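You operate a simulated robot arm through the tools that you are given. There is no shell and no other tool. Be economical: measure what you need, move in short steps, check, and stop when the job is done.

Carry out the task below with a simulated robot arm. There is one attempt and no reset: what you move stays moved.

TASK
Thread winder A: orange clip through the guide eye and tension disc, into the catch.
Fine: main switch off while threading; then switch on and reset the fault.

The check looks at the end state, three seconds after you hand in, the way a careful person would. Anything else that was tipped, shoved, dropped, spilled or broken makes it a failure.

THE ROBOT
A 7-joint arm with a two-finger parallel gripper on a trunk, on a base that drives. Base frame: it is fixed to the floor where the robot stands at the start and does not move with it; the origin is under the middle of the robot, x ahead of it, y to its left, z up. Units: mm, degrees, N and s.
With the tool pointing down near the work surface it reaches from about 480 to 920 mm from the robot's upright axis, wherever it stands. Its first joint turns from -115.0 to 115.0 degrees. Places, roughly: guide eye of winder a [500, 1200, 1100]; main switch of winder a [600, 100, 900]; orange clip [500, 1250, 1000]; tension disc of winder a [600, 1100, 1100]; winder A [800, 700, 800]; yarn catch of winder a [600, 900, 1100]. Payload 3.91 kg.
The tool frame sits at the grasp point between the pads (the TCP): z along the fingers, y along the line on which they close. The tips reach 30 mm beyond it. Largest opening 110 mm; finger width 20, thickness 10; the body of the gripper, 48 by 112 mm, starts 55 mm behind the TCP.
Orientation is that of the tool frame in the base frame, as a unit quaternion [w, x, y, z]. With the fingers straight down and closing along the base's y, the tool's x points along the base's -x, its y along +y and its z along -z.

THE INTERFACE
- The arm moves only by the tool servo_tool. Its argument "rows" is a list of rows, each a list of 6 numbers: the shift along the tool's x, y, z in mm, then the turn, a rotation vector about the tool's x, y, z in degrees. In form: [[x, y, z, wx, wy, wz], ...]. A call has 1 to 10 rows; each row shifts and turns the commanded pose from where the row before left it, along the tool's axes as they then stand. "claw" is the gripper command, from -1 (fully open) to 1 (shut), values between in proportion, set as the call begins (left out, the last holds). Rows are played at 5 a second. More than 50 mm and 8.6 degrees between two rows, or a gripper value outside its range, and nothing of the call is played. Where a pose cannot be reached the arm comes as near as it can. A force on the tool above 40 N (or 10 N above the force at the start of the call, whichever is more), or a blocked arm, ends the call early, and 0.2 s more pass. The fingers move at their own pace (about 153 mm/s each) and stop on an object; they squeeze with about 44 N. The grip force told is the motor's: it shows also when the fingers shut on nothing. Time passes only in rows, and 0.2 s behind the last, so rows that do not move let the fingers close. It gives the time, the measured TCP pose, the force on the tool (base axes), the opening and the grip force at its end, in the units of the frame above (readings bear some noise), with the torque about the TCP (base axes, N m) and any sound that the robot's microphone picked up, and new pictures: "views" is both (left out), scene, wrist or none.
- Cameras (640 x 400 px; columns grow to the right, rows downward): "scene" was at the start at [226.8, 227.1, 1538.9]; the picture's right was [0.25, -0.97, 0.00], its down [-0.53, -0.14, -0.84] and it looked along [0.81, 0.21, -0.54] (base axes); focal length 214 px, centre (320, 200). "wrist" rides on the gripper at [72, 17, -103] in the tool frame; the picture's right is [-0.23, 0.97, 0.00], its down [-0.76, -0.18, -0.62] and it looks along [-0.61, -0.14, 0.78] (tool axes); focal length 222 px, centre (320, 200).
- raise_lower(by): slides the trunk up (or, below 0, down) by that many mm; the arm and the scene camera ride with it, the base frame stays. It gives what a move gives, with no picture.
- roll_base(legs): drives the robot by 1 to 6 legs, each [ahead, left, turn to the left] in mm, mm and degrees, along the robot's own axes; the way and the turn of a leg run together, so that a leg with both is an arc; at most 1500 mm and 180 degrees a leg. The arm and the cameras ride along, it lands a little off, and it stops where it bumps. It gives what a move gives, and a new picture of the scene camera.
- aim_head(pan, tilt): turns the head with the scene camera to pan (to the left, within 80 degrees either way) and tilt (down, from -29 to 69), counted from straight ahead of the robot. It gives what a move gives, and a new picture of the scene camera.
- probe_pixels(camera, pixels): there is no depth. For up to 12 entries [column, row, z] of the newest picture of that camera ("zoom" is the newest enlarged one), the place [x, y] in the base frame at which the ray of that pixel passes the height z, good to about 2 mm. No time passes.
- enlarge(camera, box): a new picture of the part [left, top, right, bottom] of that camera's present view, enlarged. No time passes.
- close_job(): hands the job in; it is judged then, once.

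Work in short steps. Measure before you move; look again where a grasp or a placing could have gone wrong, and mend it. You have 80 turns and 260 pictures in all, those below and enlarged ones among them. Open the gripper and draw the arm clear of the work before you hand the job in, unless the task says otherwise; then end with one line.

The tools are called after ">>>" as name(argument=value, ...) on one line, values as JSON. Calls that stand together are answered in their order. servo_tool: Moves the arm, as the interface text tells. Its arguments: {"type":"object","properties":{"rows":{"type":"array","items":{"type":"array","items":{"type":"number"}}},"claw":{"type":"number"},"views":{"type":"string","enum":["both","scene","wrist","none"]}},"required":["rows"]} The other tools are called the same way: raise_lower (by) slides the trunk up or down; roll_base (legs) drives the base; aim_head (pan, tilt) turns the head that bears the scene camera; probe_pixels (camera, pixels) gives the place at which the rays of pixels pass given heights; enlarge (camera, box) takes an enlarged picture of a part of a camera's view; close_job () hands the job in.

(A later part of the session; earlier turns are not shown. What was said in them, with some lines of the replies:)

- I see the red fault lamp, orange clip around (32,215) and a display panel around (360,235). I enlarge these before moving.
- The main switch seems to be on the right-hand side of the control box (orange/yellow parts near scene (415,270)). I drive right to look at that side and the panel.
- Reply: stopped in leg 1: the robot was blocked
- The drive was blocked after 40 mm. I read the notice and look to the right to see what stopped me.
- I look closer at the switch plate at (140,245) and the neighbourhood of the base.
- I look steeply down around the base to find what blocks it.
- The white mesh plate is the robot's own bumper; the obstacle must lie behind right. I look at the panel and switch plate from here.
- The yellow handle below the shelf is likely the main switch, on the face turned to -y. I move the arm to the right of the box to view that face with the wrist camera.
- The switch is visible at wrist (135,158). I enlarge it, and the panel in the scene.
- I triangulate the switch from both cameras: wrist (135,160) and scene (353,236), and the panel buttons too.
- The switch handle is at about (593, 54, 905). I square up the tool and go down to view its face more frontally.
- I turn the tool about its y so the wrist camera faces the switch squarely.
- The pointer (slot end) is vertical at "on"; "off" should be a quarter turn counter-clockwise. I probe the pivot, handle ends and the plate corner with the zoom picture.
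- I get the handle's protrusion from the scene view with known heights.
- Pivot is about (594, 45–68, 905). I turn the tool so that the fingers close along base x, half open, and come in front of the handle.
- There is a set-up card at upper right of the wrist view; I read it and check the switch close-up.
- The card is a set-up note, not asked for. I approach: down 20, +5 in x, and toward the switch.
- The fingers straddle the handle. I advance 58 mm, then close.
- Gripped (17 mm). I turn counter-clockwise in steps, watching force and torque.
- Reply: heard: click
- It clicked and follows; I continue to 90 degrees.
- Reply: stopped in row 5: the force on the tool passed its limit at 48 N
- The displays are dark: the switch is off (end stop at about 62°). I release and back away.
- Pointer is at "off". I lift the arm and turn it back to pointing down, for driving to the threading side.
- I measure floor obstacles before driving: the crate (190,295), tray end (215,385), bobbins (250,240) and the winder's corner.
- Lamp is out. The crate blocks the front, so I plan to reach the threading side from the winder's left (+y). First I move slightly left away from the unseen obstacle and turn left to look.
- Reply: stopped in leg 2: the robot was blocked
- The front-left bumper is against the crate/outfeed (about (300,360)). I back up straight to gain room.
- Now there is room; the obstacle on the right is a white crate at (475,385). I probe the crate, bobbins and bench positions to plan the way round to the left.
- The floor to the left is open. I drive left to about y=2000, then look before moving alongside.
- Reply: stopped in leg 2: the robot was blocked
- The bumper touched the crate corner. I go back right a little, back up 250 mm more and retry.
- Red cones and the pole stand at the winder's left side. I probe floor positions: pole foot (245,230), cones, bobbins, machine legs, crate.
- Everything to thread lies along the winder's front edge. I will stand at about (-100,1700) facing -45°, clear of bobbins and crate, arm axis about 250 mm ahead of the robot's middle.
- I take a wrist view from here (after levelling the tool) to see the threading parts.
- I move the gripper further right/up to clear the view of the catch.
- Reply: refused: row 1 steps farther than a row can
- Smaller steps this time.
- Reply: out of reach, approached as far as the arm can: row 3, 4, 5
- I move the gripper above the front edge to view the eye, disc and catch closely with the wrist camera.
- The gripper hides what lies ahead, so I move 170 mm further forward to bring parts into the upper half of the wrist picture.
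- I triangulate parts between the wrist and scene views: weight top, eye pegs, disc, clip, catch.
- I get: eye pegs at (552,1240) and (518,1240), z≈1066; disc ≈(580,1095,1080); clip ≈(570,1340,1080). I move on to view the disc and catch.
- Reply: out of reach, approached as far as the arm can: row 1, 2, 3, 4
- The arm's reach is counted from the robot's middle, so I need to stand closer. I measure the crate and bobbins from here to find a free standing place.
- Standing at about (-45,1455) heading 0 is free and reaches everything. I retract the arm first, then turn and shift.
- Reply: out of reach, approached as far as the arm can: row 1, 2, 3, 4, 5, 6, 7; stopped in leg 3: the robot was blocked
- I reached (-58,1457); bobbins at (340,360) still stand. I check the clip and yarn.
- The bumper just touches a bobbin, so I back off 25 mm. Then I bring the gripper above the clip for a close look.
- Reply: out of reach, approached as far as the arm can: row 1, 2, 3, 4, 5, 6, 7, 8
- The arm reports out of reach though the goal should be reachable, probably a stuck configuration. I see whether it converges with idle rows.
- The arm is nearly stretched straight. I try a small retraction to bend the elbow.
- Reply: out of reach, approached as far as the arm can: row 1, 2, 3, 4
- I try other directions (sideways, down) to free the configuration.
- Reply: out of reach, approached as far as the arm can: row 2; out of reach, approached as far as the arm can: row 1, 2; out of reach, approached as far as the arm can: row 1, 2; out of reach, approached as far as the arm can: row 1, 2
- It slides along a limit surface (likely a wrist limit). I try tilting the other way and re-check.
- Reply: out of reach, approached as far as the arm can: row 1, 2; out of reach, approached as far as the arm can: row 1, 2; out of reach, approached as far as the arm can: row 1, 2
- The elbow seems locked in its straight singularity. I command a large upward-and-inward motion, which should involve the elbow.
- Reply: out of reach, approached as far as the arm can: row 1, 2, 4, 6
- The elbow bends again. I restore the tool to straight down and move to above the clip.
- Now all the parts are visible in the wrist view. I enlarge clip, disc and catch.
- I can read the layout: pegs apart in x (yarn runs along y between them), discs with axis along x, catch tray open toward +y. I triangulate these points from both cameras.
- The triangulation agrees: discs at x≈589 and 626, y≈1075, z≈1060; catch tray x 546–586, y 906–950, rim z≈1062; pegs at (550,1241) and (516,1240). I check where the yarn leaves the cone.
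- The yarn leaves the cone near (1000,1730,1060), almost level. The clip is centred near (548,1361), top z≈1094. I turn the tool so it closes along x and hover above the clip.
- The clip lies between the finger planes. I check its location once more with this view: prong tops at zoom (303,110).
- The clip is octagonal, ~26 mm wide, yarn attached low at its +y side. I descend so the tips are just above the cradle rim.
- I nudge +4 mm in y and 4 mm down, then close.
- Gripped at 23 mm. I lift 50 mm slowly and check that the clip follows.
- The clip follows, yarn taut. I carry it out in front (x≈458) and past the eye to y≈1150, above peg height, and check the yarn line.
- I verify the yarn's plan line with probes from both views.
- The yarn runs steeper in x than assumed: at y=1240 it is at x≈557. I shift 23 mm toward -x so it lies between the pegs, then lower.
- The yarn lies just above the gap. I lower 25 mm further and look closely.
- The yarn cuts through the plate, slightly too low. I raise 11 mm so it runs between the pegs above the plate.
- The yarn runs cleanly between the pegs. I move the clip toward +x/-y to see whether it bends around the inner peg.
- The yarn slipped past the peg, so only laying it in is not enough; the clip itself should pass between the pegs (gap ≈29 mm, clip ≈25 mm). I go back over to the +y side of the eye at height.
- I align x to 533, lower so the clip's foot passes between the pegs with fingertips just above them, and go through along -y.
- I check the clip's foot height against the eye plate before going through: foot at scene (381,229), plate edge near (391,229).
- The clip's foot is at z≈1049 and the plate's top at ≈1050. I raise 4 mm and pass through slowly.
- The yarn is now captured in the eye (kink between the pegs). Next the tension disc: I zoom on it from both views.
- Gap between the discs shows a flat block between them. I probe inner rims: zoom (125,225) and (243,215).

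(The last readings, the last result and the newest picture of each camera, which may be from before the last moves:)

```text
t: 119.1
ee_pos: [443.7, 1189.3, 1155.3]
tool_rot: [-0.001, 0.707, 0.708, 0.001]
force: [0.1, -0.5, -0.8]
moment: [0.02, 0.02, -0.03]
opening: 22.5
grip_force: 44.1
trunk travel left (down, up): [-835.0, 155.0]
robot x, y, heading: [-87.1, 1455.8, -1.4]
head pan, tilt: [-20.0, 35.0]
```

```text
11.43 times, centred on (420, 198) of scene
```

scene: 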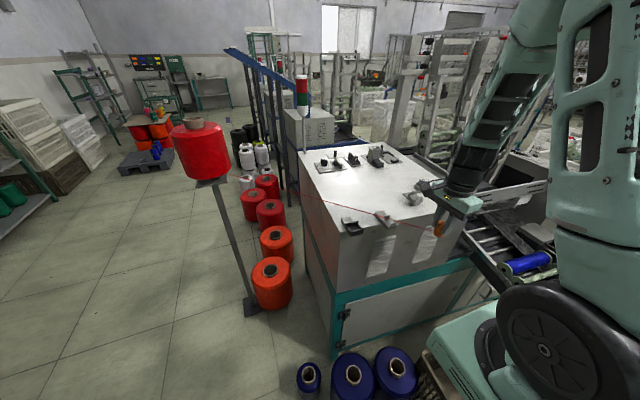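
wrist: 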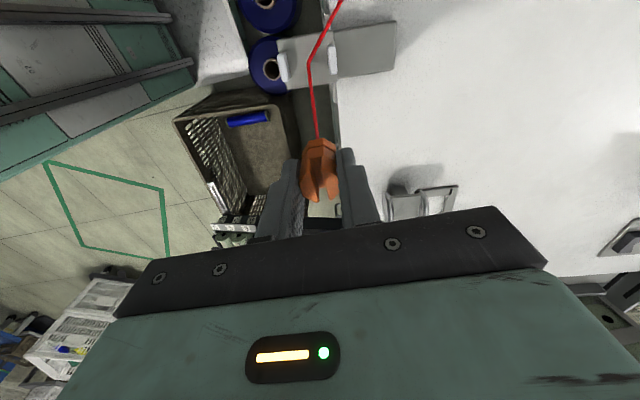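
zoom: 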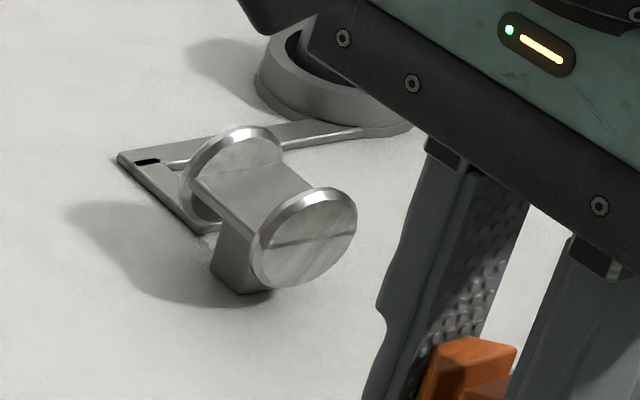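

Block top ≈1062, rims ≈1078, gap x 593–621, centred at 607. I move to (607,1130) and lower so the foot is just above the block level.

>>> servo_tool(rows=[[-15, 41, 0, 0, 0, 0], [-15, 41, 0, 0, 0, 0], [-15, 41, 0, 0, 0, 0], [-14, 40.5, 0, 0, 0, 0], [0, 0, 19, 0, 0, 0], [0, 0, 19, 0, 0, 0], [0, 0, 0, 0, 0, 0]], views="wrist")

>>> enlarge(camera="scene", box=[390, 175, 430, 210])

>>> enlarge(camera="wrist", box=[260, 100, 400, 240])

```text
t: 120.7
ee_pos: [604.9, 1131.1, 1116.6]
tool_rot: [-0.001, 0.708, 0.707, 0.001]
force: [0.0, 0.4, 0.4]
moment: [-0.01, 0.01, 0.01]
opening: 22.5
grip_force: 44.1
trunk travel left (down, up): [-835.0, 155.0]
robot x, y, heading: [-86.5, 1458.3, -1.5]
head pan, tilt: [-20.0, 35.0]
```

wrist: 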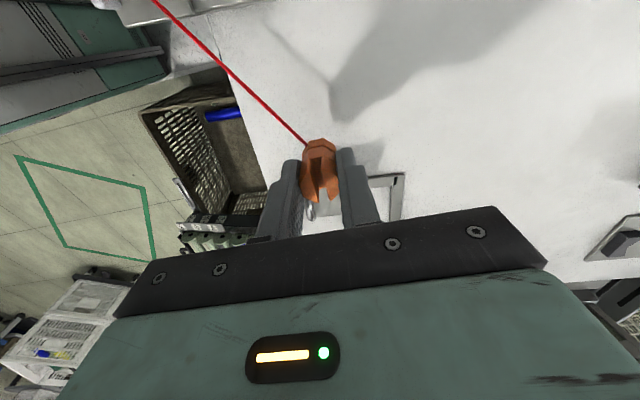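

```text
11.43 times, centred on (410, 192) of scene
```

zoom: 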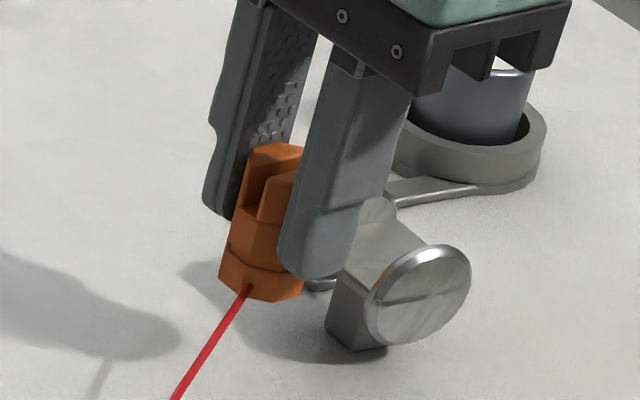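

```text
2.86 times, centred on (330, 170) of wrist
```

zoom: 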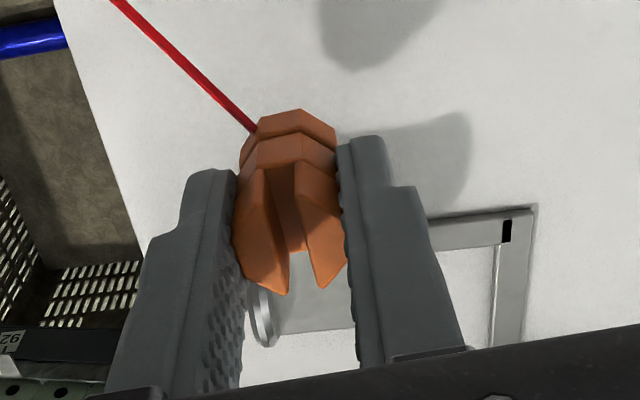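

I verify lateral alignment by probing block edges and the clip collar in this view.

>>> probe_pixels(camera="zoom", pixels=[[277, 320, 1062], [281, 290, 1062], [250, 290, 1078], [275, 335, 1078], [241, 150, 1075], [336, 150, 1075], [234, 225, 1098], [345, 225, 1098]])

```text
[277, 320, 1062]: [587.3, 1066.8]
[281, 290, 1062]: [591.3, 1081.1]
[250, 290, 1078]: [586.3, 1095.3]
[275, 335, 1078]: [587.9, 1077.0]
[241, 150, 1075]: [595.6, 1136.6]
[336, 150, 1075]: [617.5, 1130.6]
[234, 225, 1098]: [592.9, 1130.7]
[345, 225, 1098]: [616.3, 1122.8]
```

Clip spans x 595–617, gap ≈591–620: aligned. I pass slowly through between the discs.

>>> servo_tool(rows=[[-12, 0, 0, 0, 0, 0], [-12, 0, 0, 0, 0, 0], [-12, 0, 0, 0, 0, 0], [-10, 0, 0, 0, 0, 0], [0, 0, 0, 0, 0, 0]], views="none")

>>> enlarge(camera="scene", box=[395, 170, 440, 210])

```text
t: 121.9
ee_pos: [606.5, 1085.8, 1116.7]
tool_rot: [-0.001, 0.707, 0.707, 0.001]
force: [-0.5, 2.1, -0.2]
moment: [0.05, 0.01, 0.02]
opening: 22.3
grip_force: 44.1
trunk travel left (down, up): [-835.0, 155.0]
robot x, y, heading: [-85.2, 1458.5, -1.2]
head pan, tilt: [-20.0, 35.0]
```

```text
10.00 times, centred on (418, 190) of scene
```

zoom: 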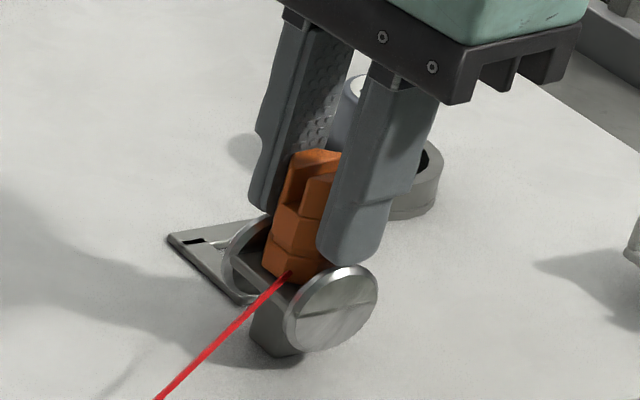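

The clip sits between the discs, passing cleanly. I continue.

>>> servo_tool(rows=[[-12, 0, 0, 0, 0, 0], [-12, 0, 0, 0, 0, 0], [-12, 0, 0, 0, 0, 0], [-12, 0, 0, 0, 0, 0], [-7, 0, 0, 0, 0, 0], [0, 0, 0, 0, 0, 0]], views="wrist")

>>> enlarge(camera="scene", box=[380, 165, 460, 230])

>>> enlarge(camera="wrist", box=[240, 0, 440, 200])

```text
t: 123.3
ee_pos: [604.7, 1029.3, 1115.6]
tool_rot: [-0.001, 0.707, 0.707, 0.0]
force: [0.2, 0.0, 0.4]
moment: [-0.01, 0.03, 0.0]
opening: 22.5
grip_force: 43.9
trunk travel left (down, up): [-835.0, 155.0]
robot x, y, heading: [-87.2, 1456.4, -1.1]
head pan, tilt: [-20.0, 35.0]
```

wrist: 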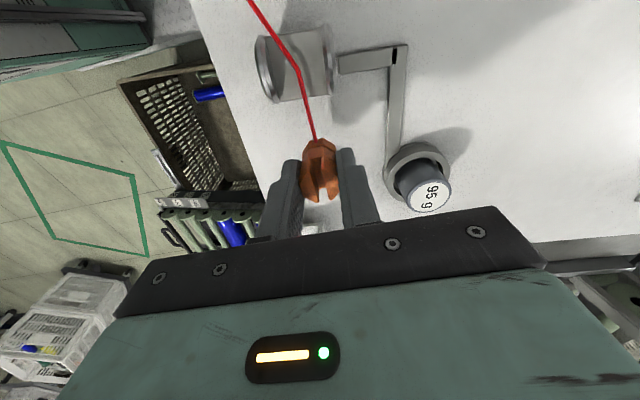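

```text
6.15 times, centred on (420, 198) of scene
```

zoom: 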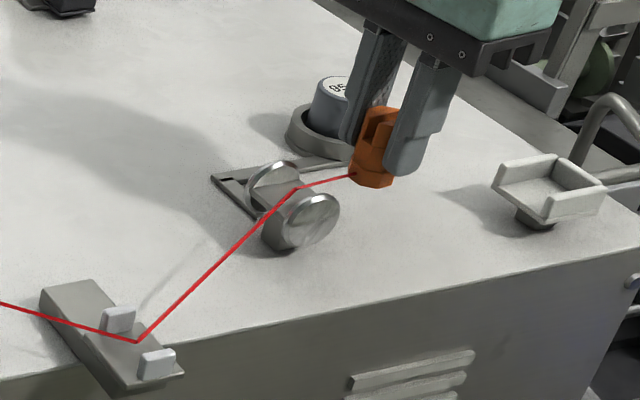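

```text
2.00 times, centred on (340, 100) of wrist
```

zoom: 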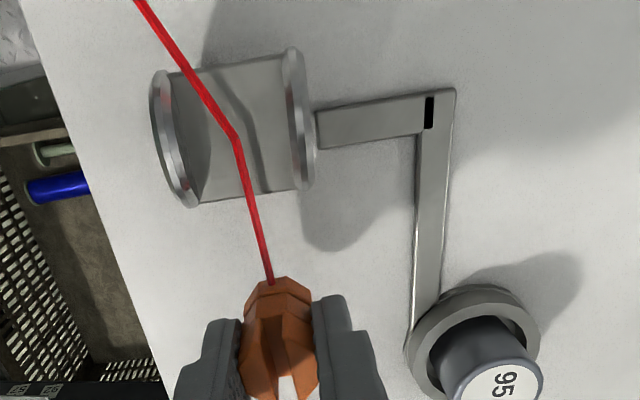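

The yarn lies between the discs. Now I bring the clip to the catch's open side, (567, 990).

>>> servo_tool(rows=[[-13, -13, 0, 0, 0, 0], [-13, -12, 0, 0, 0, 0], [-13, -12, 0, 0, 0, 0], [0, 0, 0, 0, 0, 0]], views="wrist")

>>> enlarge(camera="scene", box=[420, 170, 480, 215])

>>> enlarge(camera="wrist", box=[260, 120, 400, 240])

```text
t: 124.3
ee_pos: [568.5, 990.6, 1116.5]
tool_rot: [0.0, 0.707, 0.707, 0.001]
force: [0.2, 0.2, 0.7]
moment: [-0.01, 0.0, 0.01]
opening: 22.5
grip_force: 44.3
trunk travel left (down, up): [-835.0, 155.0]
robot x, y, heading: [-84.7, 1459.4, -1.2]
head pan, tilt: [-20.0, 35.0]
```

wrist: 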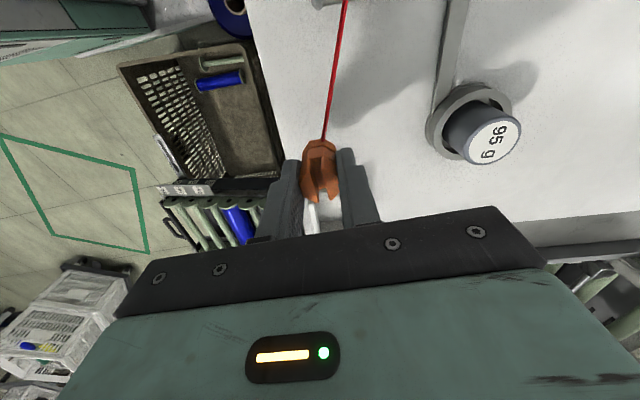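

```text
8.89 times, centred on (450, 192) of scene
```

zoom: 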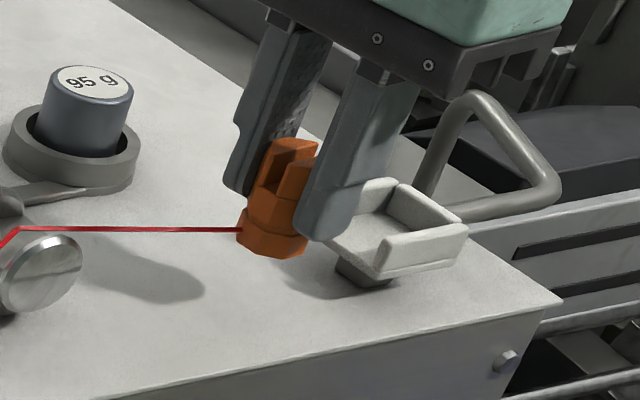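

```text
3.33 times, centred on (330, 180) of wrist
```

zoom: 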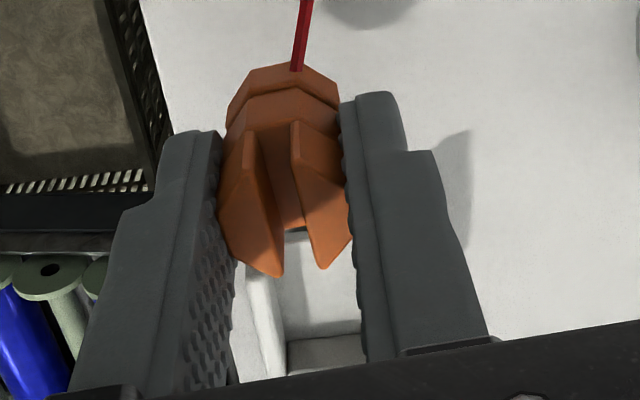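

I probe the tray's inner walls and the wire loop next to it, to make sure that the gripper clears it.

>>> probe_pixels(camera="zoom", pixels=[[258, 290, 1062], [272, 300, 1062], [285, 345, 1062], [320, 338, 1062], [280, 330, 1050], [228, 110, 1075], [338, 110, 1075]])

>>> probe_pixels(camera="scene", pixels=[[466, 180.5, 1080], [466, 180.5, 1100], [466, 180.5, 1120], [476, 191, 1050], [476, 191, 1080], [449, 203, 1040], [449, 203, 1050]])

```text
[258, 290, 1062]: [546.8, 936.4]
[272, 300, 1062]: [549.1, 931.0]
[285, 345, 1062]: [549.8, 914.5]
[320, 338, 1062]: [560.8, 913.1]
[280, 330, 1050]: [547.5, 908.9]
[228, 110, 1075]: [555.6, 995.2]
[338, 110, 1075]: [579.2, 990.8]
```

```text
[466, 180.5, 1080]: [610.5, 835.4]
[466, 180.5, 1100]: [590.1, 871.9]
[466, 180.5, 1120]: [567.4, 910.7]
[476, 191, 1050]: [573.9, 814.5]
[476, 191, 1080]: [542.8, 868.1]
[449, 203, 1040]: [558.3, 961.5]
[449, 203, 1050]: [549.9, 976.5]
```

The tray's inside is x 549–583, back wall at y≈914; the clip is aligned. I lower 8 mm and slide in through the opening.

>>> servo_tool(rows=[[0, -1, 7, 0, 0, 0], [-15, 0, 0, 0, 0, 0], [-15, 0, 0, 0, 0, 0], [-15, 0, 0, 0, 0, 0], [-16, 0, 0, 0, 0, 0], [0, 0, 0, 0, 0, 0]], views="none")

>>> enlarge(camera="scene", box=[430, 165, 480, 210])

>>> enlarge(camera="wrist", box=[260, 120, 400, 240])

```text
t: 125.7
ee_pos: [568.4, 929.7, 1108.7]
tool_rot: [-0.001, 0.707, 0.707, 0.0]
force: [0.0, -0.6, 1.7]
moment: [-0.01, 0.0, -0.02]
opening: 22.4
grip_force: 44.1
trunk travel left (down, up): [-835.0, 155.0]
robot x, y, heading: [-86.2, 1455.9, -1.2]
head pan, tilt: [-20.0, 35.0]
```

```text
8.89 times, centred on (455, 188) of scene
```

zoom: 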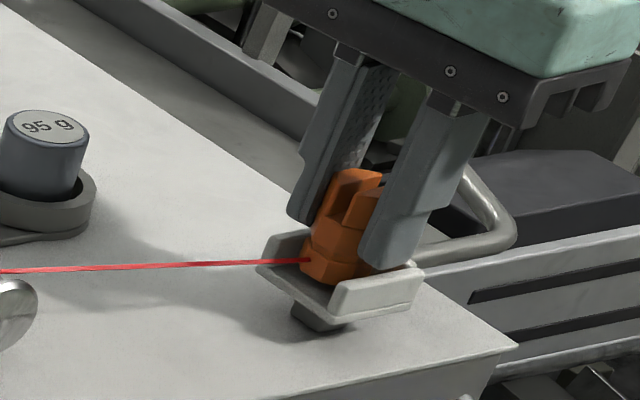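

```text
3.33 times, centred on (330, 180) of wrist
```

zoom: 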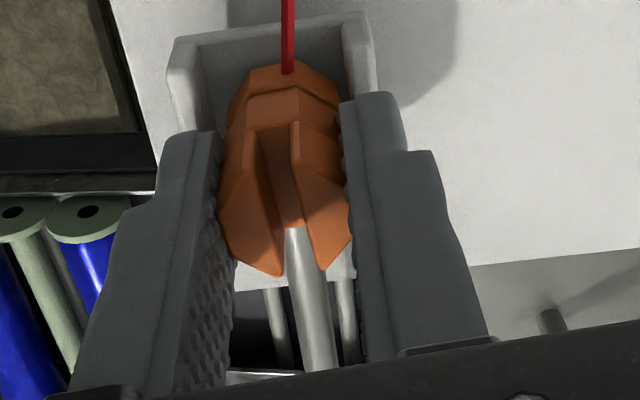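

The clip is inside the tray. I lower in 2 mm steps until it touches.

>>> servo_tool(rows=[[-2, -1, 2, 0, 0, 0], [0, 0, 2, 0, 0, 0], [0, 0, 0, 0, 0, 0]], views="none")

>>> servo_tool(rows=[[0, 0, 2, 0, 0, 0], [0, 0, 2, 0, 0, 0], [0, 0, 0, 0, 0, 0]], views="none")

>>> enlarge(camera="scene", box=[430, 165, 480, 210])

```text
t: 126.5
ee_pos: [566.3, 929.8, 1104.9]
tool_rot: [0.0, 0.708, 0.707, 0.001]
force: [0.3, 0.3, 1.2]
moment: [-0.05, -0.02, 0.01]
opening: 22.5
grip_force: 44.2
trunk travel left (down, up): [-835.0, 155.0]
robot x, y, heading: [-89.9, 1461.2, -1.3]
head pan, tilt: [-20.0, 35.0]
```

```text
t: 127.3
ee_pos: [565.6, 930.1, 1103.6]
tool_rot: [0.0, 0.707, 0.707, -0.001]
force: [-6.7, 9.9, 25.8]
moment: [0.37, 0.61, -0.18]
opening: 22.6
grip_force: 43.8
trunk travel left (down, up): [-835.0, 155.0]
robot x, y, heading: [-85.6, 1456.7, -1.3]
head pan, tilt: [-20.0, 35.0]
```

```text
8.89 times, centred on (455, 188) of scene
```

zoom: 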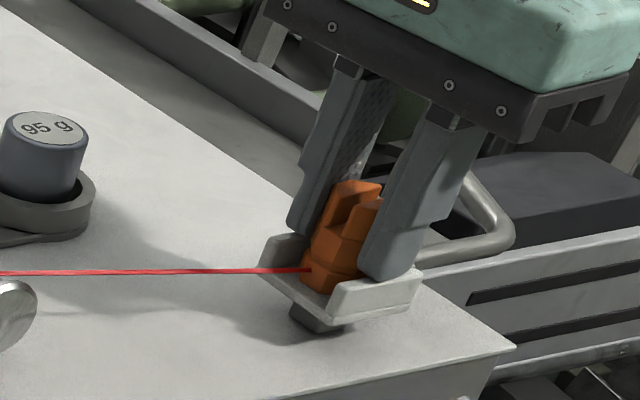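

It is seated (25 N contact). I relieve 2.5 mm, then open moderately and check.

>>> servo_tool(rows=[[0, 0, -3, 0, 0, 0], [0, 0, 0, 0, 0, 0]], views="none")

>>> servo_tool(claw=0.3, rows=[[0, 0, 0, 0, 0, 0], [0, 0, 0, 0, 0, 0], [0, 0, 0, 0, 0, 0]], views="none")

>>> servo_tool(rows=[[0, 0, -20, 0, 0, 0], [0, 0, -30, 0, 0, 0], [0, 0, -40, 0, 0, 0], [0, 0, 0, 0, 0, 0]], views="wrist")

>>> enlarge(camera="scene", box=[370, 160, 480, 235])

>>> enlarge(camera="scene", box=[435, 175, 475, 210])

```text
t: 127.9
ee_pos: [567.1, 928.0, 1103.7]
tool_rot: [0.0, 0.707, 0.707, 0.0]
force: [-1.2, 5.0, 12.5]
moment: [0.07, 0.03, -0.02]
opening: 22.8
grip_force: 43.8
trunk travel left (down, up): [-835.0, 155.0]
robot x, y, heading: [-87.1, 1453.8, -1.4]
head pan, tilt: [-20.0, 35.0]
```

```text
t: 128.7
ee_pos: [565.7, 928.6, 1103.8]
tool_rot: [0.0, 0.707, 0.707, 0.0]
force: [5.3, 0.7, 7.4]
moment: [-0.02, -0.07, 0.1]
opening: 36.2
grip_force: 0.0
trunk travel left (down, up): [-835.0, 155.0]
robot x, y, heading: [-85.3, 1452.6, -1.6]
head pan, tilt: [-20.0, 35.0]
```

```text
t: 129.7
ee_pos: [567.1, 926.5, 1192.9]
tool_rot: [-0.001, 0.707, 0.707, 0.001]
force: [0.0, -1.2, 0.6]
moment: [-0.02, 0.0, 0.0]
opening: 38.5
grip_force: 0.0
trunk travel left (down, up): [-835.0, 155.0]
robot x, y, heading: [-88.8, 1458.2, -1.3]
head pan, tilt: [-20.0, 35.0]
```

wrist: 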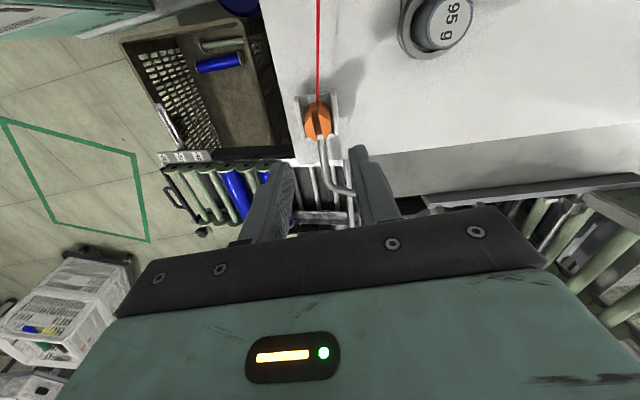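

```text
5.33 times, centred on (425, 198) of scene
```

zoom: 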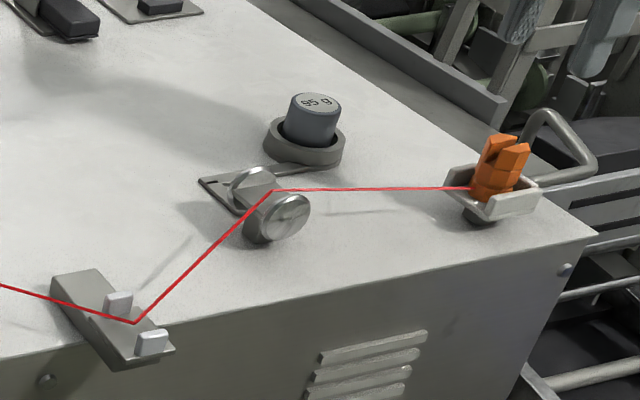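

```text
11.43 times, centred on (455, 192) of scene
5 turns are left
```

zoom: 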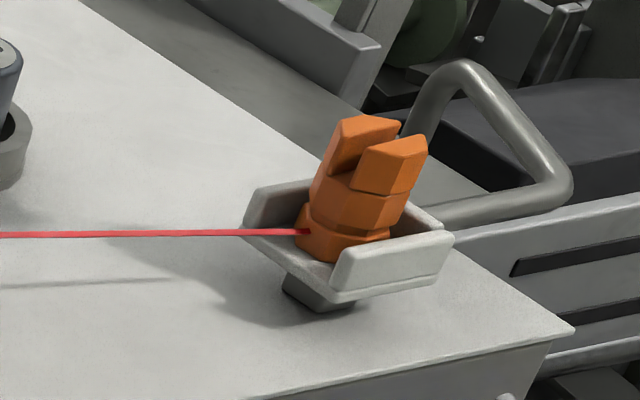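

The thread runs eye → disc → catch and the clip stands released in the catch. Only 5 turns remain, so I now retract the arm, raise the trunk and drive back to the control-box side in one go.

>>> servo_tool(rows=[[0, 0, -40, 0, 0, 0], [43, -20, 0, 0, 0, 0], [43, -20, 0, 0, 0, 0], [43, -20, 0, 0, 0, 0], [43, -20, 0, 0, 0, 0], [43, -20, 0, 0, 0, 0], [43, -20, 0, 0, 0, 0], [43, -20, 0, 0, 0, 0], [43, -20, 0, 0, 0, 0], [43, -20, 0, 0, 0, 0]], views="none")

>>> servo_tool(rows=[[43, -20, 0, 0, 0, 0], [0, 0, 0, 0, 0, -8.5], [0, 0, 0, 0, 0, -8.5], [0, 0, 0, 0, 0, -8.5], [0, 0, 0, 0, 0, -8.5], [0, 0, 0, 0, 0, -8.5], [0, 0, 0, 0, 0, -8.5], [0, 0, 0, 0, 0, -8.5], [0, 0, 0, 0, 0, -8.5], [0, 0, 0, 0, 0, -8.5]], views="none")

>>> servo_tool(rows=[[0, 0, 0, 0, 0, -8.5], [0, 0, 0, 0, 0, -5], [0, 0, -40, 0, 0, 0], [0, 0, -40, 0, 0, 0]], views="none")

>>> raise_lower(by=40)

>>> roll_base(legs=[[-575, 0, 0], [0, 0, 1.3], [0, -1380, 0], [277, 0, 0], [0, -70, 0], [380, 0, 0]])

>>> aim_head(pan=5, tilt=45)

```text
t: 131.9
ee_pos: [385.9, 1315.6, 1234.0]
tool_rot: [0.0, 0.708, 0.706, 0.001]
force: [-0.2, 0.4, -0.2]
moment: [0.01, 0.03, -0.03]
opening: 38.7
grip_force: 0.0
trunk travel left (down, up): [-835.0, 155.0]
robot x, y, heading: [-85.4, 1458.7, -1.2]
head pan, tilt: [-20.0, 35.0]
```

```text
t: 134.1
ee_pos: [366.7, 1357.5, 1234.3]
tool_rot: [0.0, 0.115, 0.993, 0.0]
force: [0.0, 0.6, -0.5]
moment: [-0.02, -0.01, -0.01]
opening: 38.6
grip_force: 0.0
trunk travel left (down, up): [-835.0, 155.0]
robot x, y, heading: [-86.1, 1458.4, -1.2]
head pan, tilt: [-20.0, 35.0]
```

```text
t: 135.1
ee_pos: [369.7, 1359.7, 1312.2]
tool_rot: [0.0, -0.001, 1.0, 0.0]
force: [0.1, -0.5, 0.9]
moment: [0.02, 0.04, 0.0]
opening: 38.4
grip_force: 0.1
trunk travel left (down, up): [-835.0, 155.0]
robot x, y, heading: [-87.0, 1454.7, -1.0]
head pan, tilt: [-20.0, 35.0]
```

```text
t: 135.9
ee_pos: [367.9, 1358.7, 1351.1]
tool_rot: [0.0, -0.001, 1.0, 0.001]
force: [0.0, -0.6, -0.6]
moment: [0.01, -0.05, 0.01]
opening: 38.4
grip_force: 0.1
trunk travel left (down, up): [-875.0, 115.0]
robot x, y, heading: [-85.3, 1456.9, -1.4]
head pan, tilt: [-20.0, 35.0]
```

```text
t: 150.1
ee_pos: [423.8, -60.0, 1352.7]
tool_rot: [0.0, -0.007, 1.0, 0.0]
force: [-0.7, 0.4, 0.3]
moment: [-0.02, -0.03, 0.02]
opening: 38.3
grip_force: 0.0
trunk travel left (down, up): [-875.0, 115.0]
robot x, y, heading: [-32.6, 35.3, -0.6]
head pan, tilt: [-20.0, 35.0]
```

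scene: 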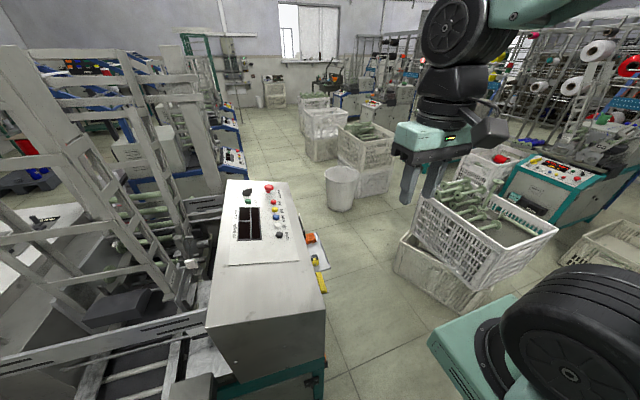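

```text
t: 150.9
ee_pos: [425.6, -60.3, 1352.1]
tool_rot: [0.0, -0.006, 1.0, 0.001]
force: [0.0, 1.1, -0.1]
moment: [0.01, 0.02, 0.0]
opening: 38.5
grip_force: 0.1
trunk travel left (down, up): [-875.0, 115.0]
robot x, y, heading: [-30.2, 32.5, -0.7]
head pan, tilt: [5.0, 45.0]
4 turns are left
```

scene: 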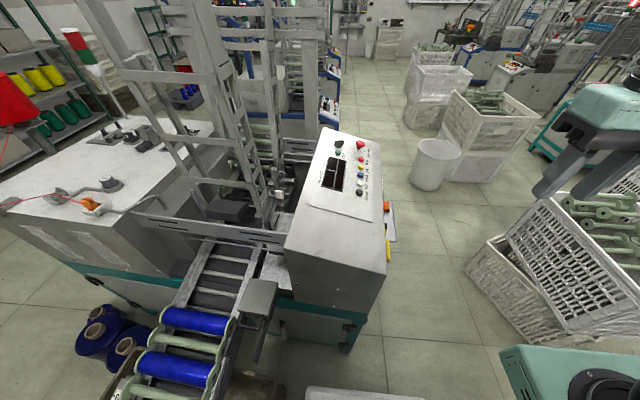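

I stand at (-31,34). I now repeat the switch operation in reverse with known coordinates: approach at the "off" angle, grip, turn 62° clockwise to on, release, and go hover over the panel with closed fingers.

>>> servo_tool(claw=0.1, rows=[[-18.8, -35, 0, 0, 0, 0.7], [-18.8, -35, 0, 0, 0, 0], [-18.8, -35, 0, 0, 0, 0], [-18.8, -35, 0, 0, 0, 0], [0, 0, 0, -8.5, 0, 0], [0, 0, 0, -8.5, 0, 0], [0, 0, 0, -8.5, 0, 0], [0, 0, 0, -8.5, 0, 0], [0, 0, 0, -8.5, 0, 0], [0, 0, 0, -8.5, 0, 0]], views="none")

>>> servo_tool(rows=[[0, 0, 0, -8.5, 0, 0], [0, 0, 0, -8.5, 0, 0], [0, 0, 0, -8.5, 0, 0], [0, 0, 0, -8.5, 0, 0], [0, 0, 0, -5, 0, 0], [-9.45, -44.7, 0, 0, 0, 0], [-9.45, -44.7, 0, 0, 0, 0], [-9.45, -44.7, 0, 0, 0, 0], [-9.45, -44.7, 0, 0, 0, 0], [-9.45, -44.7, 0, 0, 0, 0]], views="none")

>>> servo_tool(rows=[[-9.45, -44.7, 0, 0, 0, 0], [-9.45, -44.7, 0, 0, 0, 0], [-9.45, -44.7, 0, 0, 0, 0], [-9.45, -44.7, 0, 0, 0, 0], [-9.45, -44.7, 0, 0, 0, 0], [0, 0, 0, 0, 0, 6.9], [0, 0, 0, 0, 0, 6.9], [0, 0, 0, 0, 0, 6.9], [0, 0, 0, 0, 0, 6.9], [0, 0, 0, 0, 0, 0]], views="wrist")

>>> servo_tool(rows=[[0, 0, 45, 0, 0, 0], [0, 0, 45, 0, 0, 0], [0, 0, 45, 0, 0, 0], [0, 0, 45, 0, 0, 0], [0, 0, 25, 0, 0, 0], [0, 0, 23, 0, 0, 0], [0, 0, 0, 0, 0, 0]], views="wrist")

>>> servo_tool(claw=1, rows=[[0, 0, 0, 0, 0, 0], [0, 0, 0, 0, 0, 0], [0, 0, 0, 0, 0, 0], [0, 0, 0, 0, 0, 0]], views="none")

>>> servo_tool(rows=[[0, 0, 0, 0, 0, 8], [0, 0, 0, 0, 0, 8], [0, 0, 0, 0, 0, 8], [0, 0, 0, 0, 0, 8], [0, 0, 0, 0, 0, 8], [0, 0, 0, 0, 0, 8], [0, 0, 0, 0, 0, 8], [0, 0, 0, 0, 0, 6], [0, 0, 0, 0, 0, 0]], views="both")

>>> servo_tool(claw=0.1, rows=[[0, 0, 0, 0, 0, 0], [0, 0, 0, 0, 0, 0], [0, 0, -30, 0, 0, 0], [0, 0, -45, 0, 0, 0], [0, 0, -45, 0, 0, 0], [0, 0, -45, 0, 0, 0], [0, 0, -15, 0, 0, 0]], views="both")

>>> servo_tool(claw=1, rows=[[42, 0, 0, 0, 0, 0], [42, 0, 0, 0, 0, 0], [42, 0, 0, 0, 0, 0], [42, 0, 0, 0, 0, 0], [42, 0, 0, 0, 0, 0], [42, 0, 0, 0, 0, 0], [42, 0, 0, 0, 0, 0], [42, 0, 0, 0, 0, 0]], views="none")

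>>> servo_tool(rows=[[0, 0, 0, 0, -8.5, 0], [0, 0, 0, 0, -8.5, 0], [0, 0, 0, 0, -8.5, 0], [0, 0, 0, 0, -8.5, 0], [0, 0, 0, 0, -8.5, 0], [0, 0, 0, 0, -8.5, 0], [0, 0, 0, 0, -8.5, 0], [0, 0, 0, 0, -8.5, 0], [0, 0, 0, 0, -8.5, 0], [0, 0, 0, 0, -8.5, 0]], views="none")

>>> enlarge(camera="scene", box=[290, 110, 410, 280])

```text
t: 153.2
ee_pos: [502.2, -200.1, 1353.1]
tool_rot: [-0.001, 0.001, 0.902, 0.432]
force: [-0.1, 0.9, -0.3]
moment: [0.02, -0.02, 0.0]
opening: 49.6
grip_force: 0.0
trunk travel left (down, up): [-875.0, 115.0]
robot x, y, heading: [-31.8, 32.0, -0.6]
head pan, tilt: [5.0, 45.0]
```

```text
t: 155.3
ee_pos: [549.4, -199.0, 1126.5]
tool_rot: [0.0, 0.0, 0.707, 0.707]
force: [-0.3, 0.6, 0.2]
moment: [-0.02, 0.0, -0.02]
opening: 49.5
grip_force: 0.1
trunk travel left (down, up): [-875.0, 115.0]
robot x, y, heading: [-32.8, 31.4, -0.3]
head pan, tilt: [5.0, 45.0]
```

```text
t: 157.6
ee_pos: [593.2, -199.4, 904.2]
tool_rot: [-0.169, 0.17, 0.686, 0.687]
force: [0.1, 0.0, 0.0]
moment: [-0.02, -0.01, 0.0]
opening: 49.3
grip_force: 0.1
trunk travel left (down, up): [-875.0, 115.0]
robot x, y, heading: [-29.3, 35.2, -0.5]
head pan, tilt: [5.0, 45.0]
```

wrist: 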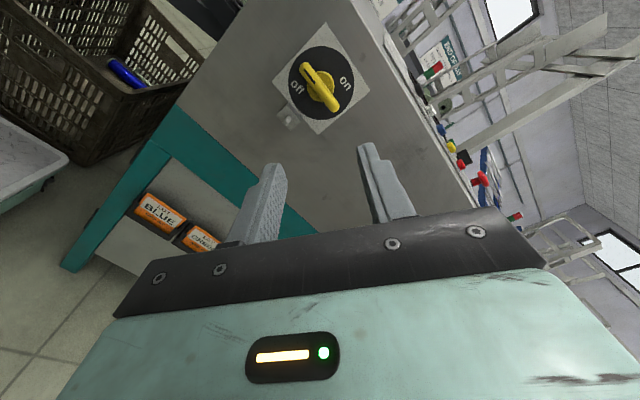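

```text
t: 159.2
ee_pos: [597.2, 29.2, 907.2]
tool_rot: [-0.168, 0.168, 0.686, 0.687]
force: [-0.8, 0.5, 0.8]
moment: [0.03, -0.01, 0.04]
opening: 49.2
grip_force: 0.0
trunk travel left (down, up): [-875.0, 115.0]
robot x, y, heading: [-31.8, 31.7, -0.4]
head pan, tilt: [5.0, 45.0]
```

wrist: 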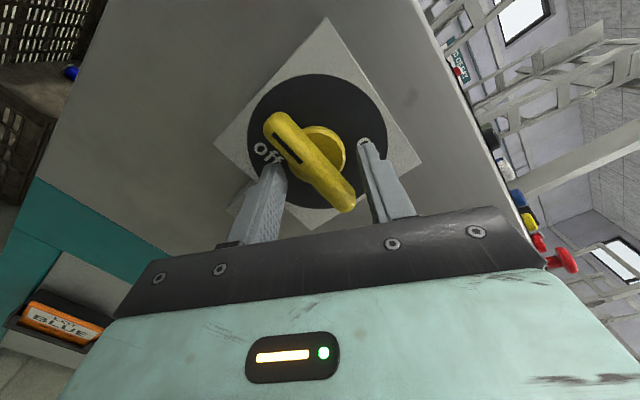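

```text
t: 160.2
ee_pos: [596.3, 28.9, 905.3]
tool_rot: [-0.171, 0.168, 0.688, 0.685]
force: [-18.0, 4.5, -32.2]
moment: [0.21, -0.2, 0.25]
opening: 16.5
grip_force: 45.2
trunk travel left (down, up): [-875.0, 115.0]
robot x, y, heading: [-27.0, 31.7, -0.5]
head pan, tilt: [5.0, 45.0]
```

```text
t: 162.2
ee_pos: [594.1, 28.6, 905.8]
tool_rot: [-0.5, 0.499, 0.501, 0.5]
force: [-19.7, 5.9, -24.7]
moment: [0.09, -0.05, -0.29]
opening: 17.5
grip_force: 45.3
trunk travel left (down, up): [-875.0, 115.0]
robot x, y, heading: [-32.3, 32.9, -0.5]
head pan, tilt: [5.0, 45.0]
heard: click
```

scene: 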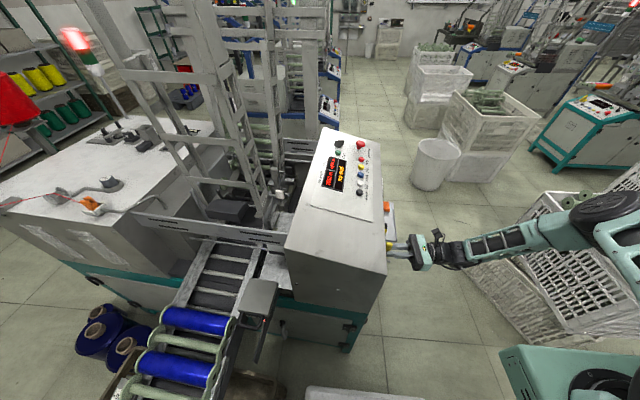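
wrist: 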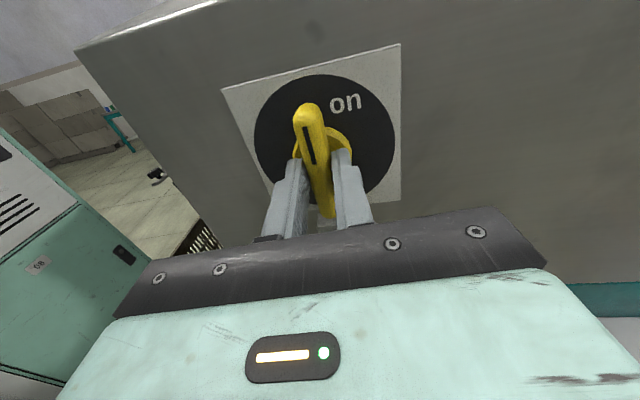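

```text
t: 163.8
ee_pos: [593.0, -153.2, 907.6]
tool_rot: [-0.499, 0.499, 0.501, 0.502]
force: [-1.0, 1.0, -0.3]
moment: [-0.02, 0.01, -0.02]
opening: 49.5
grip_force: 0.1
trunk travel left (down, up): [-875.0, 115.0]
robot x, y, heading: [-30.9, 30.3, -0.7]
head pan, tilt: [5.0, 45.0]
```

scene: 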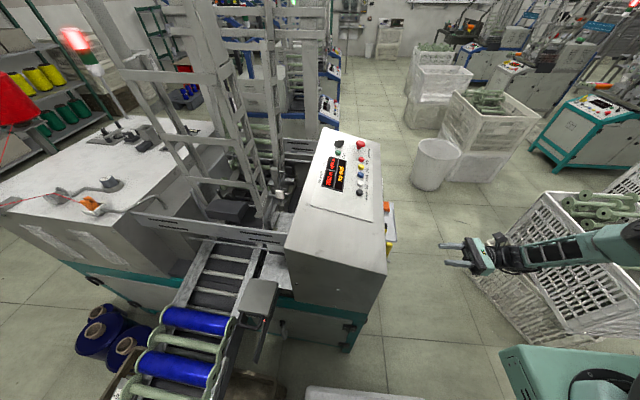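
wrist: 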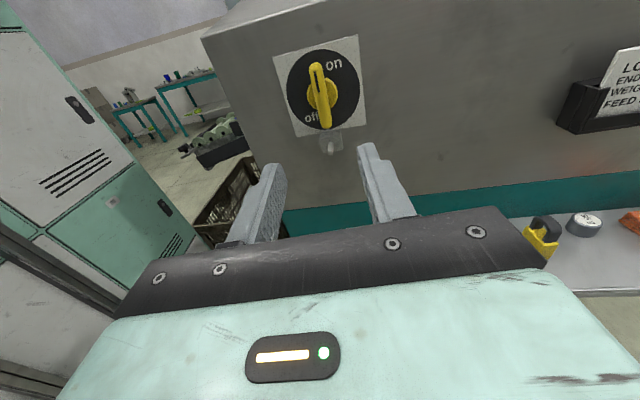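

```text
t: 165.6
ee_pos: [591.7, -153.8, 1244.1]
tool_rot: [-0.499, 0.499, 0.501, 0.502]
force: [1.3, 0.4, 0.3]
moment: [-0.01, 0.0, 0.04]
opening: 0.0
grip_force: 37.5
trunk travel left (down, up): [-875.0, 115.0]
robot x, y, heading: [-30.3, 29.3, -0.6]
head pan, tilt: [5.0, 45.0]
```

```text
t: 167.8
ee_pos: [591.4, -152.5, 1242.1]
tool_rot: [-0.029, 0.707, 0.706, 0.033]
force: [0.2, -0.3, 0.4]
moment: [0.03, -0.02, 0.01]
opening: 0.0
grip_force: 37.5
trunk travel left (down, up): [-875.0, 115.0]
robot x, y, heading: [-34.0, 31.8, -0.4]
head pan, tilt: [5.0, 45.0]
```

```text
2.35 times, centred on (350, 195) of scene
3 turns are left
```

zoom: 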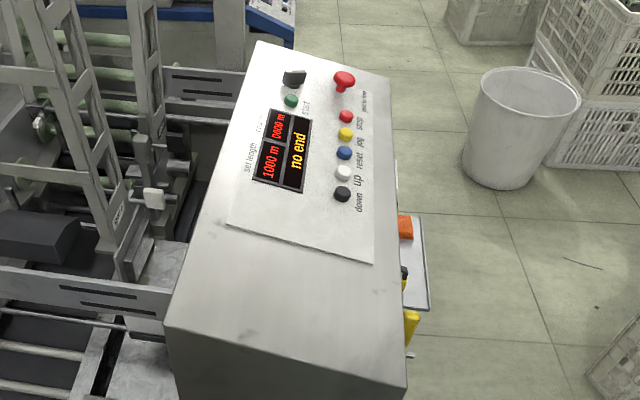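

The winder is on again ("no end" lit). I finish levelling the tool, move over the blue reset button at (827,142,1031), press gently down with closed fingers, lift and withdraw, then check the display.

>>> servo_tool(rows=[[0, 0, 0, 0, -4.9, 0], [36.9, 29.45, 0, 0, 0, 0], [36.9, 29.45, 0, 0, 0, 0], [36.9, 29.45, 0, 0, 0, 0], [36.9, 29.45, 0, 0, 0, 0], [36.9, 29.45, 0, 0, 0, 0], [36.9, 29.45, 0, 0, 0, 0], [36.9, 29.45, 0, 0, 0, 0], [36.9, 29.45, 0, 0, 0, 0]], views="none")

>>> servo_tool(rows=[[0, 0, 46, 0, 0, 0], [0, 0, 46, 0, 0, 0], [0, 0, 46, 0, 0, 0], [0, 0, 0, 0, 0, 0]], views="both")

>>> enlarge(camera="scene", box=[310, 120, 400, 230])

>>> servo_tool(rows=[[0, 0, 4, 0, 0, 0], [0, 0, 4, 0, 0, 0], [0, 0, 4, 0, 0, 0], [0, 0, 4, 0, 0, 0], [0, 0, 4, 0, 0, 0], [0, 0, 4, 0, 0, 0], [0, 0, 4, 0, 0, 0], [0, 0, 4, 0, 0, 0], [0, 0, 4, 0, 0, 0], [0, 0, 4, 0, 0, 0]], views="none")

>>> servo_tool(rows=[[0, 0, 3, 0, 0, 0], [0, 0, 3, 0, 0, 0], [0, 0, 3, 0, 0, 0], [0, 0, 3, 0, 0, 0], [0, 0, 3, 0, 0, 0], [0, 0, 0, 0, 0, 0]], views="both")

>>> enlarge(camera="scene", box=[310, 120, 400, 230])

>>> servo_tool(rows=[[0, 0, -30, 0, 0, 0], [0, 0, -45, 0, 0, 0], [0, 0, -45, 0, 0, 0], [0, 0, -45, 0, 0, 0], [-36.9, -29.45, 0, 0, 0, 0], [-36.9, -29.45, 0, 0, 0, 0], [-36.9, -29.45, 0, 0, 0, 0], [-36.9, -29.45, 0, 0, 0, 0], [-36.9, -29.45, 0, 0, 0, 0], [-36.9, -29.45, 0, 0, 0, 0]], views="both")

>>> enlarge(camera="scene", box=[310, 120, 400, 230])

>>> enlarge(camera="scene", box=[20, 0, 220, 240])

```text
t: 169.8
ee_pos: [823.9, 142.7, 1241.8]
tool_rot: [0.001, 0.707, 0.707, 0.002]
force: [-0.3, -0.3, 0.2]
moment: [0.03, -0.04, -0.02]
opening: 0.1
grip_force: 37.8
trunk travel left (down, up): [-875.0, 115.0]
robot x, y, heading: [-28.6, 34.8, -0.7]
head pan, tilt: [5.0, 45.0]
```

```text
t: 170.8
ee_pos: [825.8, 140.0, 1103.3]
tool_rot: [0.0, 0.708, 0.706, 0.004]
force: [-0.3, -0.3, -0.4]
moment: [0.01, 0.0, 0.0]
opening: 0.1
grip_force: 37.5
trunk travel left (down, up): [-875.0, 115.0]
robot x, y, heading: [-33.4, 30.7, -0.6]
head pan, tilt: [5.0, 45.0]
```

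scene: 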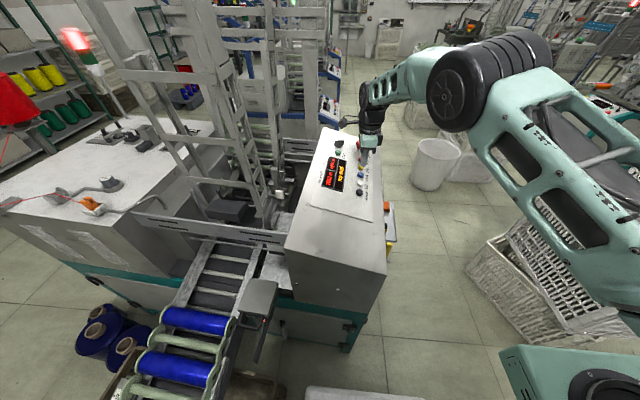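
wrist: 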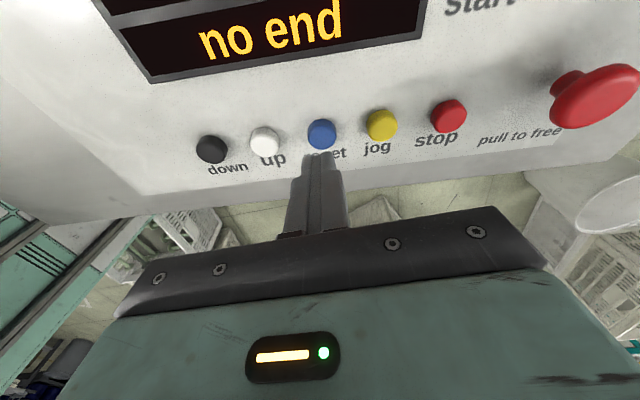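

```text
3.64 times, centred on (355, 175) of scene
```

zoom: 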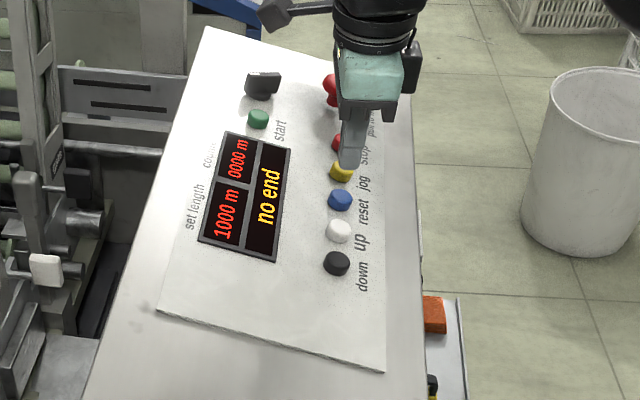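

```text
t: 172.9
ee_pos: [829.0, 143.9, 1065.6]
tool_rot: [0.002, 0.707, 0.707, 0.003]
force: [-1.6, 1.2, 1.6]
moment: [0.06, 0.02, 0.01]
opening: 0.1
grip_force: 37.4
trunk travel left (down, up): [-875.0, 115.0]
robot x, y, heading: [-28.9, 28.6, -0.5]
head pan, tilt: [5.0, 45.0]
```

```text
t: 174.0
ee_pos: [829.1, 143.3, 1061.2]
tool_rot: [0.004, 0.707, 0.708, 0.008]
force: [-4.9, -2.5, 16.1]
moment: [0.05, 0.13, 0.08]
opening: 0.0
grip_force: 37.5
trunk travel left (down, up): [-875.0, 115.0]
robot x, y, heading: [-31.6, 30.3, -0.8]
head pan, tilt: [5.0, 45.0]
heard: click
stopped in row 5: the force on the tool passed its limit at 44 N (the readings are from after the stop); the commanded pose is now the measured one
```

scene: 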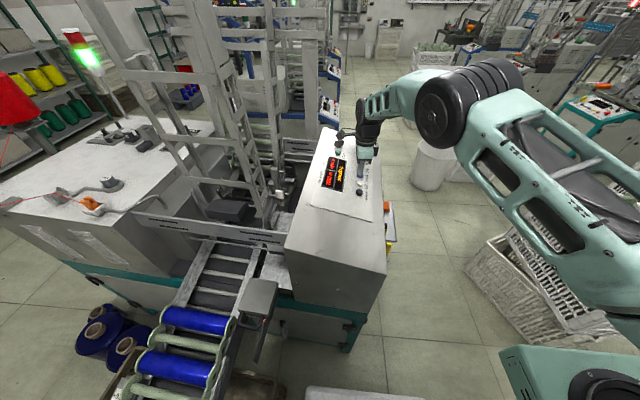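
wrist: 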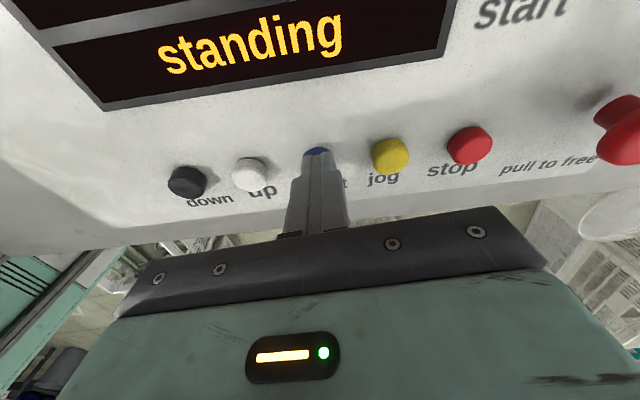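

```text
3.64 times, centred on (355, 175) of scene
```

zoom: 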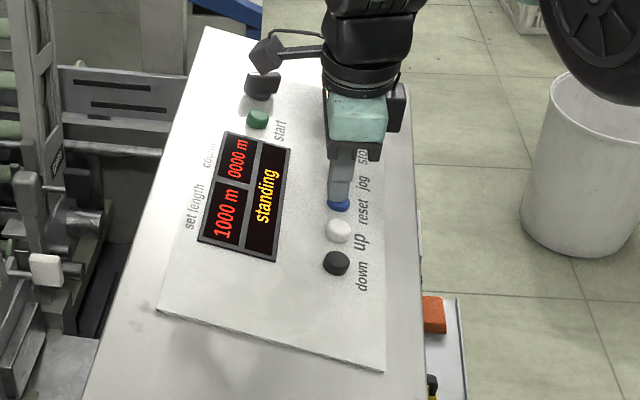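

```text
t: 176.2
ee_pos: [653.0, -77.8, 1220.9]
tool_rot: [0.003, 0.706, 0.708, 0.006]
force: [-0.8, -0.2, -0.4]
moment: [-0.04, 0.01, 0.01]
opening: 0.1
grip_force: 37.6
trunk travel left (down, up): [-875.0, 115.0]
robot x, y, heading: [-35.1, 34.9, -0.3]
head pan, tilt: [5.0, 45.0]
```

scene: 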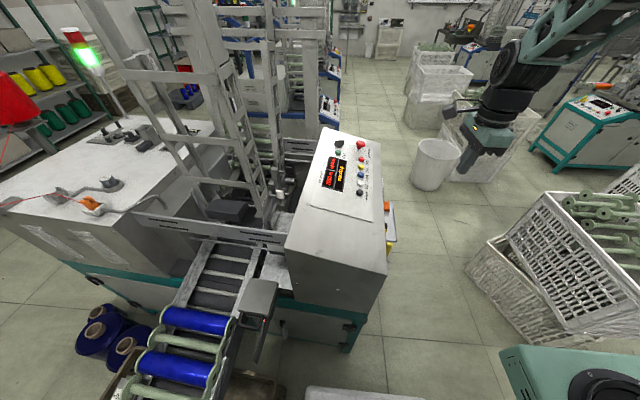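
wrist: 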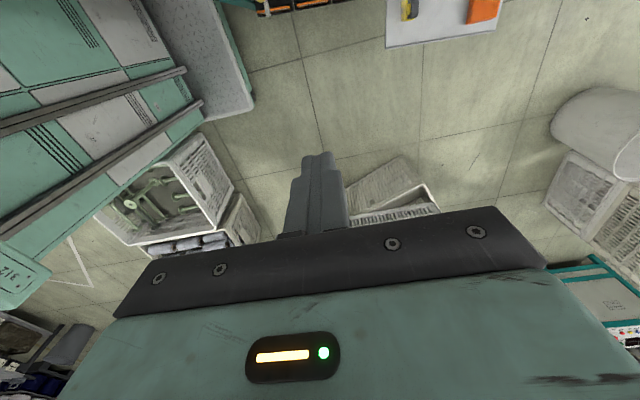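

```text
3.64 times, centred on (355, 175) of scene
```

zoom: 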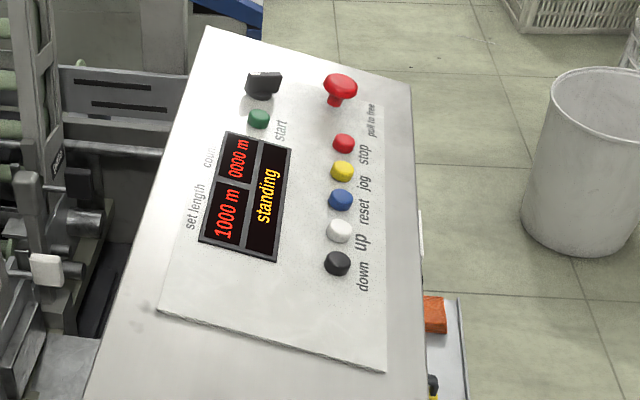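

```text
1.67 times, centred on (120, 120) of scene
2 turns are left
```

zoom: 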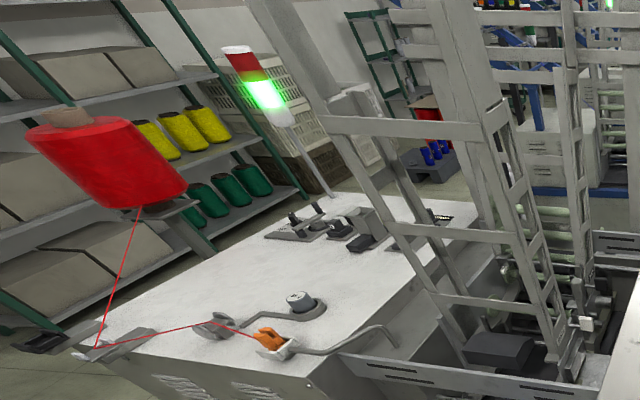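

The display reads "standing", the lamp is green, and the yarn runs eye → disc → catch. I open the gripper in free air and hand in.

>>> servo_tool(claw=-1, rows=[[0, 0, 0, 0, 0, 0], [0, 0, 0, 0, 0, 0], [0, 0, 0, 0, 0, 0]], views="none")

>>> close_job()

```text
t: 177.0
ee_pos: [651.3, -77.6, 1220.1]
tool_rot: [0.002, 0.708, 0.707, 0.006]
force: [0.5, 0.4, -0.7]
moment: [0.01, -0.01, -0.01]
opening: 110.1
grip_force: 0.1
trunk travel left (down, up): [-875.0, 115.0]
robot x, y, heading: [-32.8, 32.7, -0.5]
head pan, tilt: [5.0, 45.0]
```

```text
The job is handed in.
```

Winder A is threaded through the guide eye and tension disc with the orange clip in the catch; the main switch was off while threading and is on again, and the fault is reset (green lamp, display "standing"). The base bumped the floor crate twice and nudged a blue bobbin once while driving; nothing looked tipped, though I did not measure whether they shifted.
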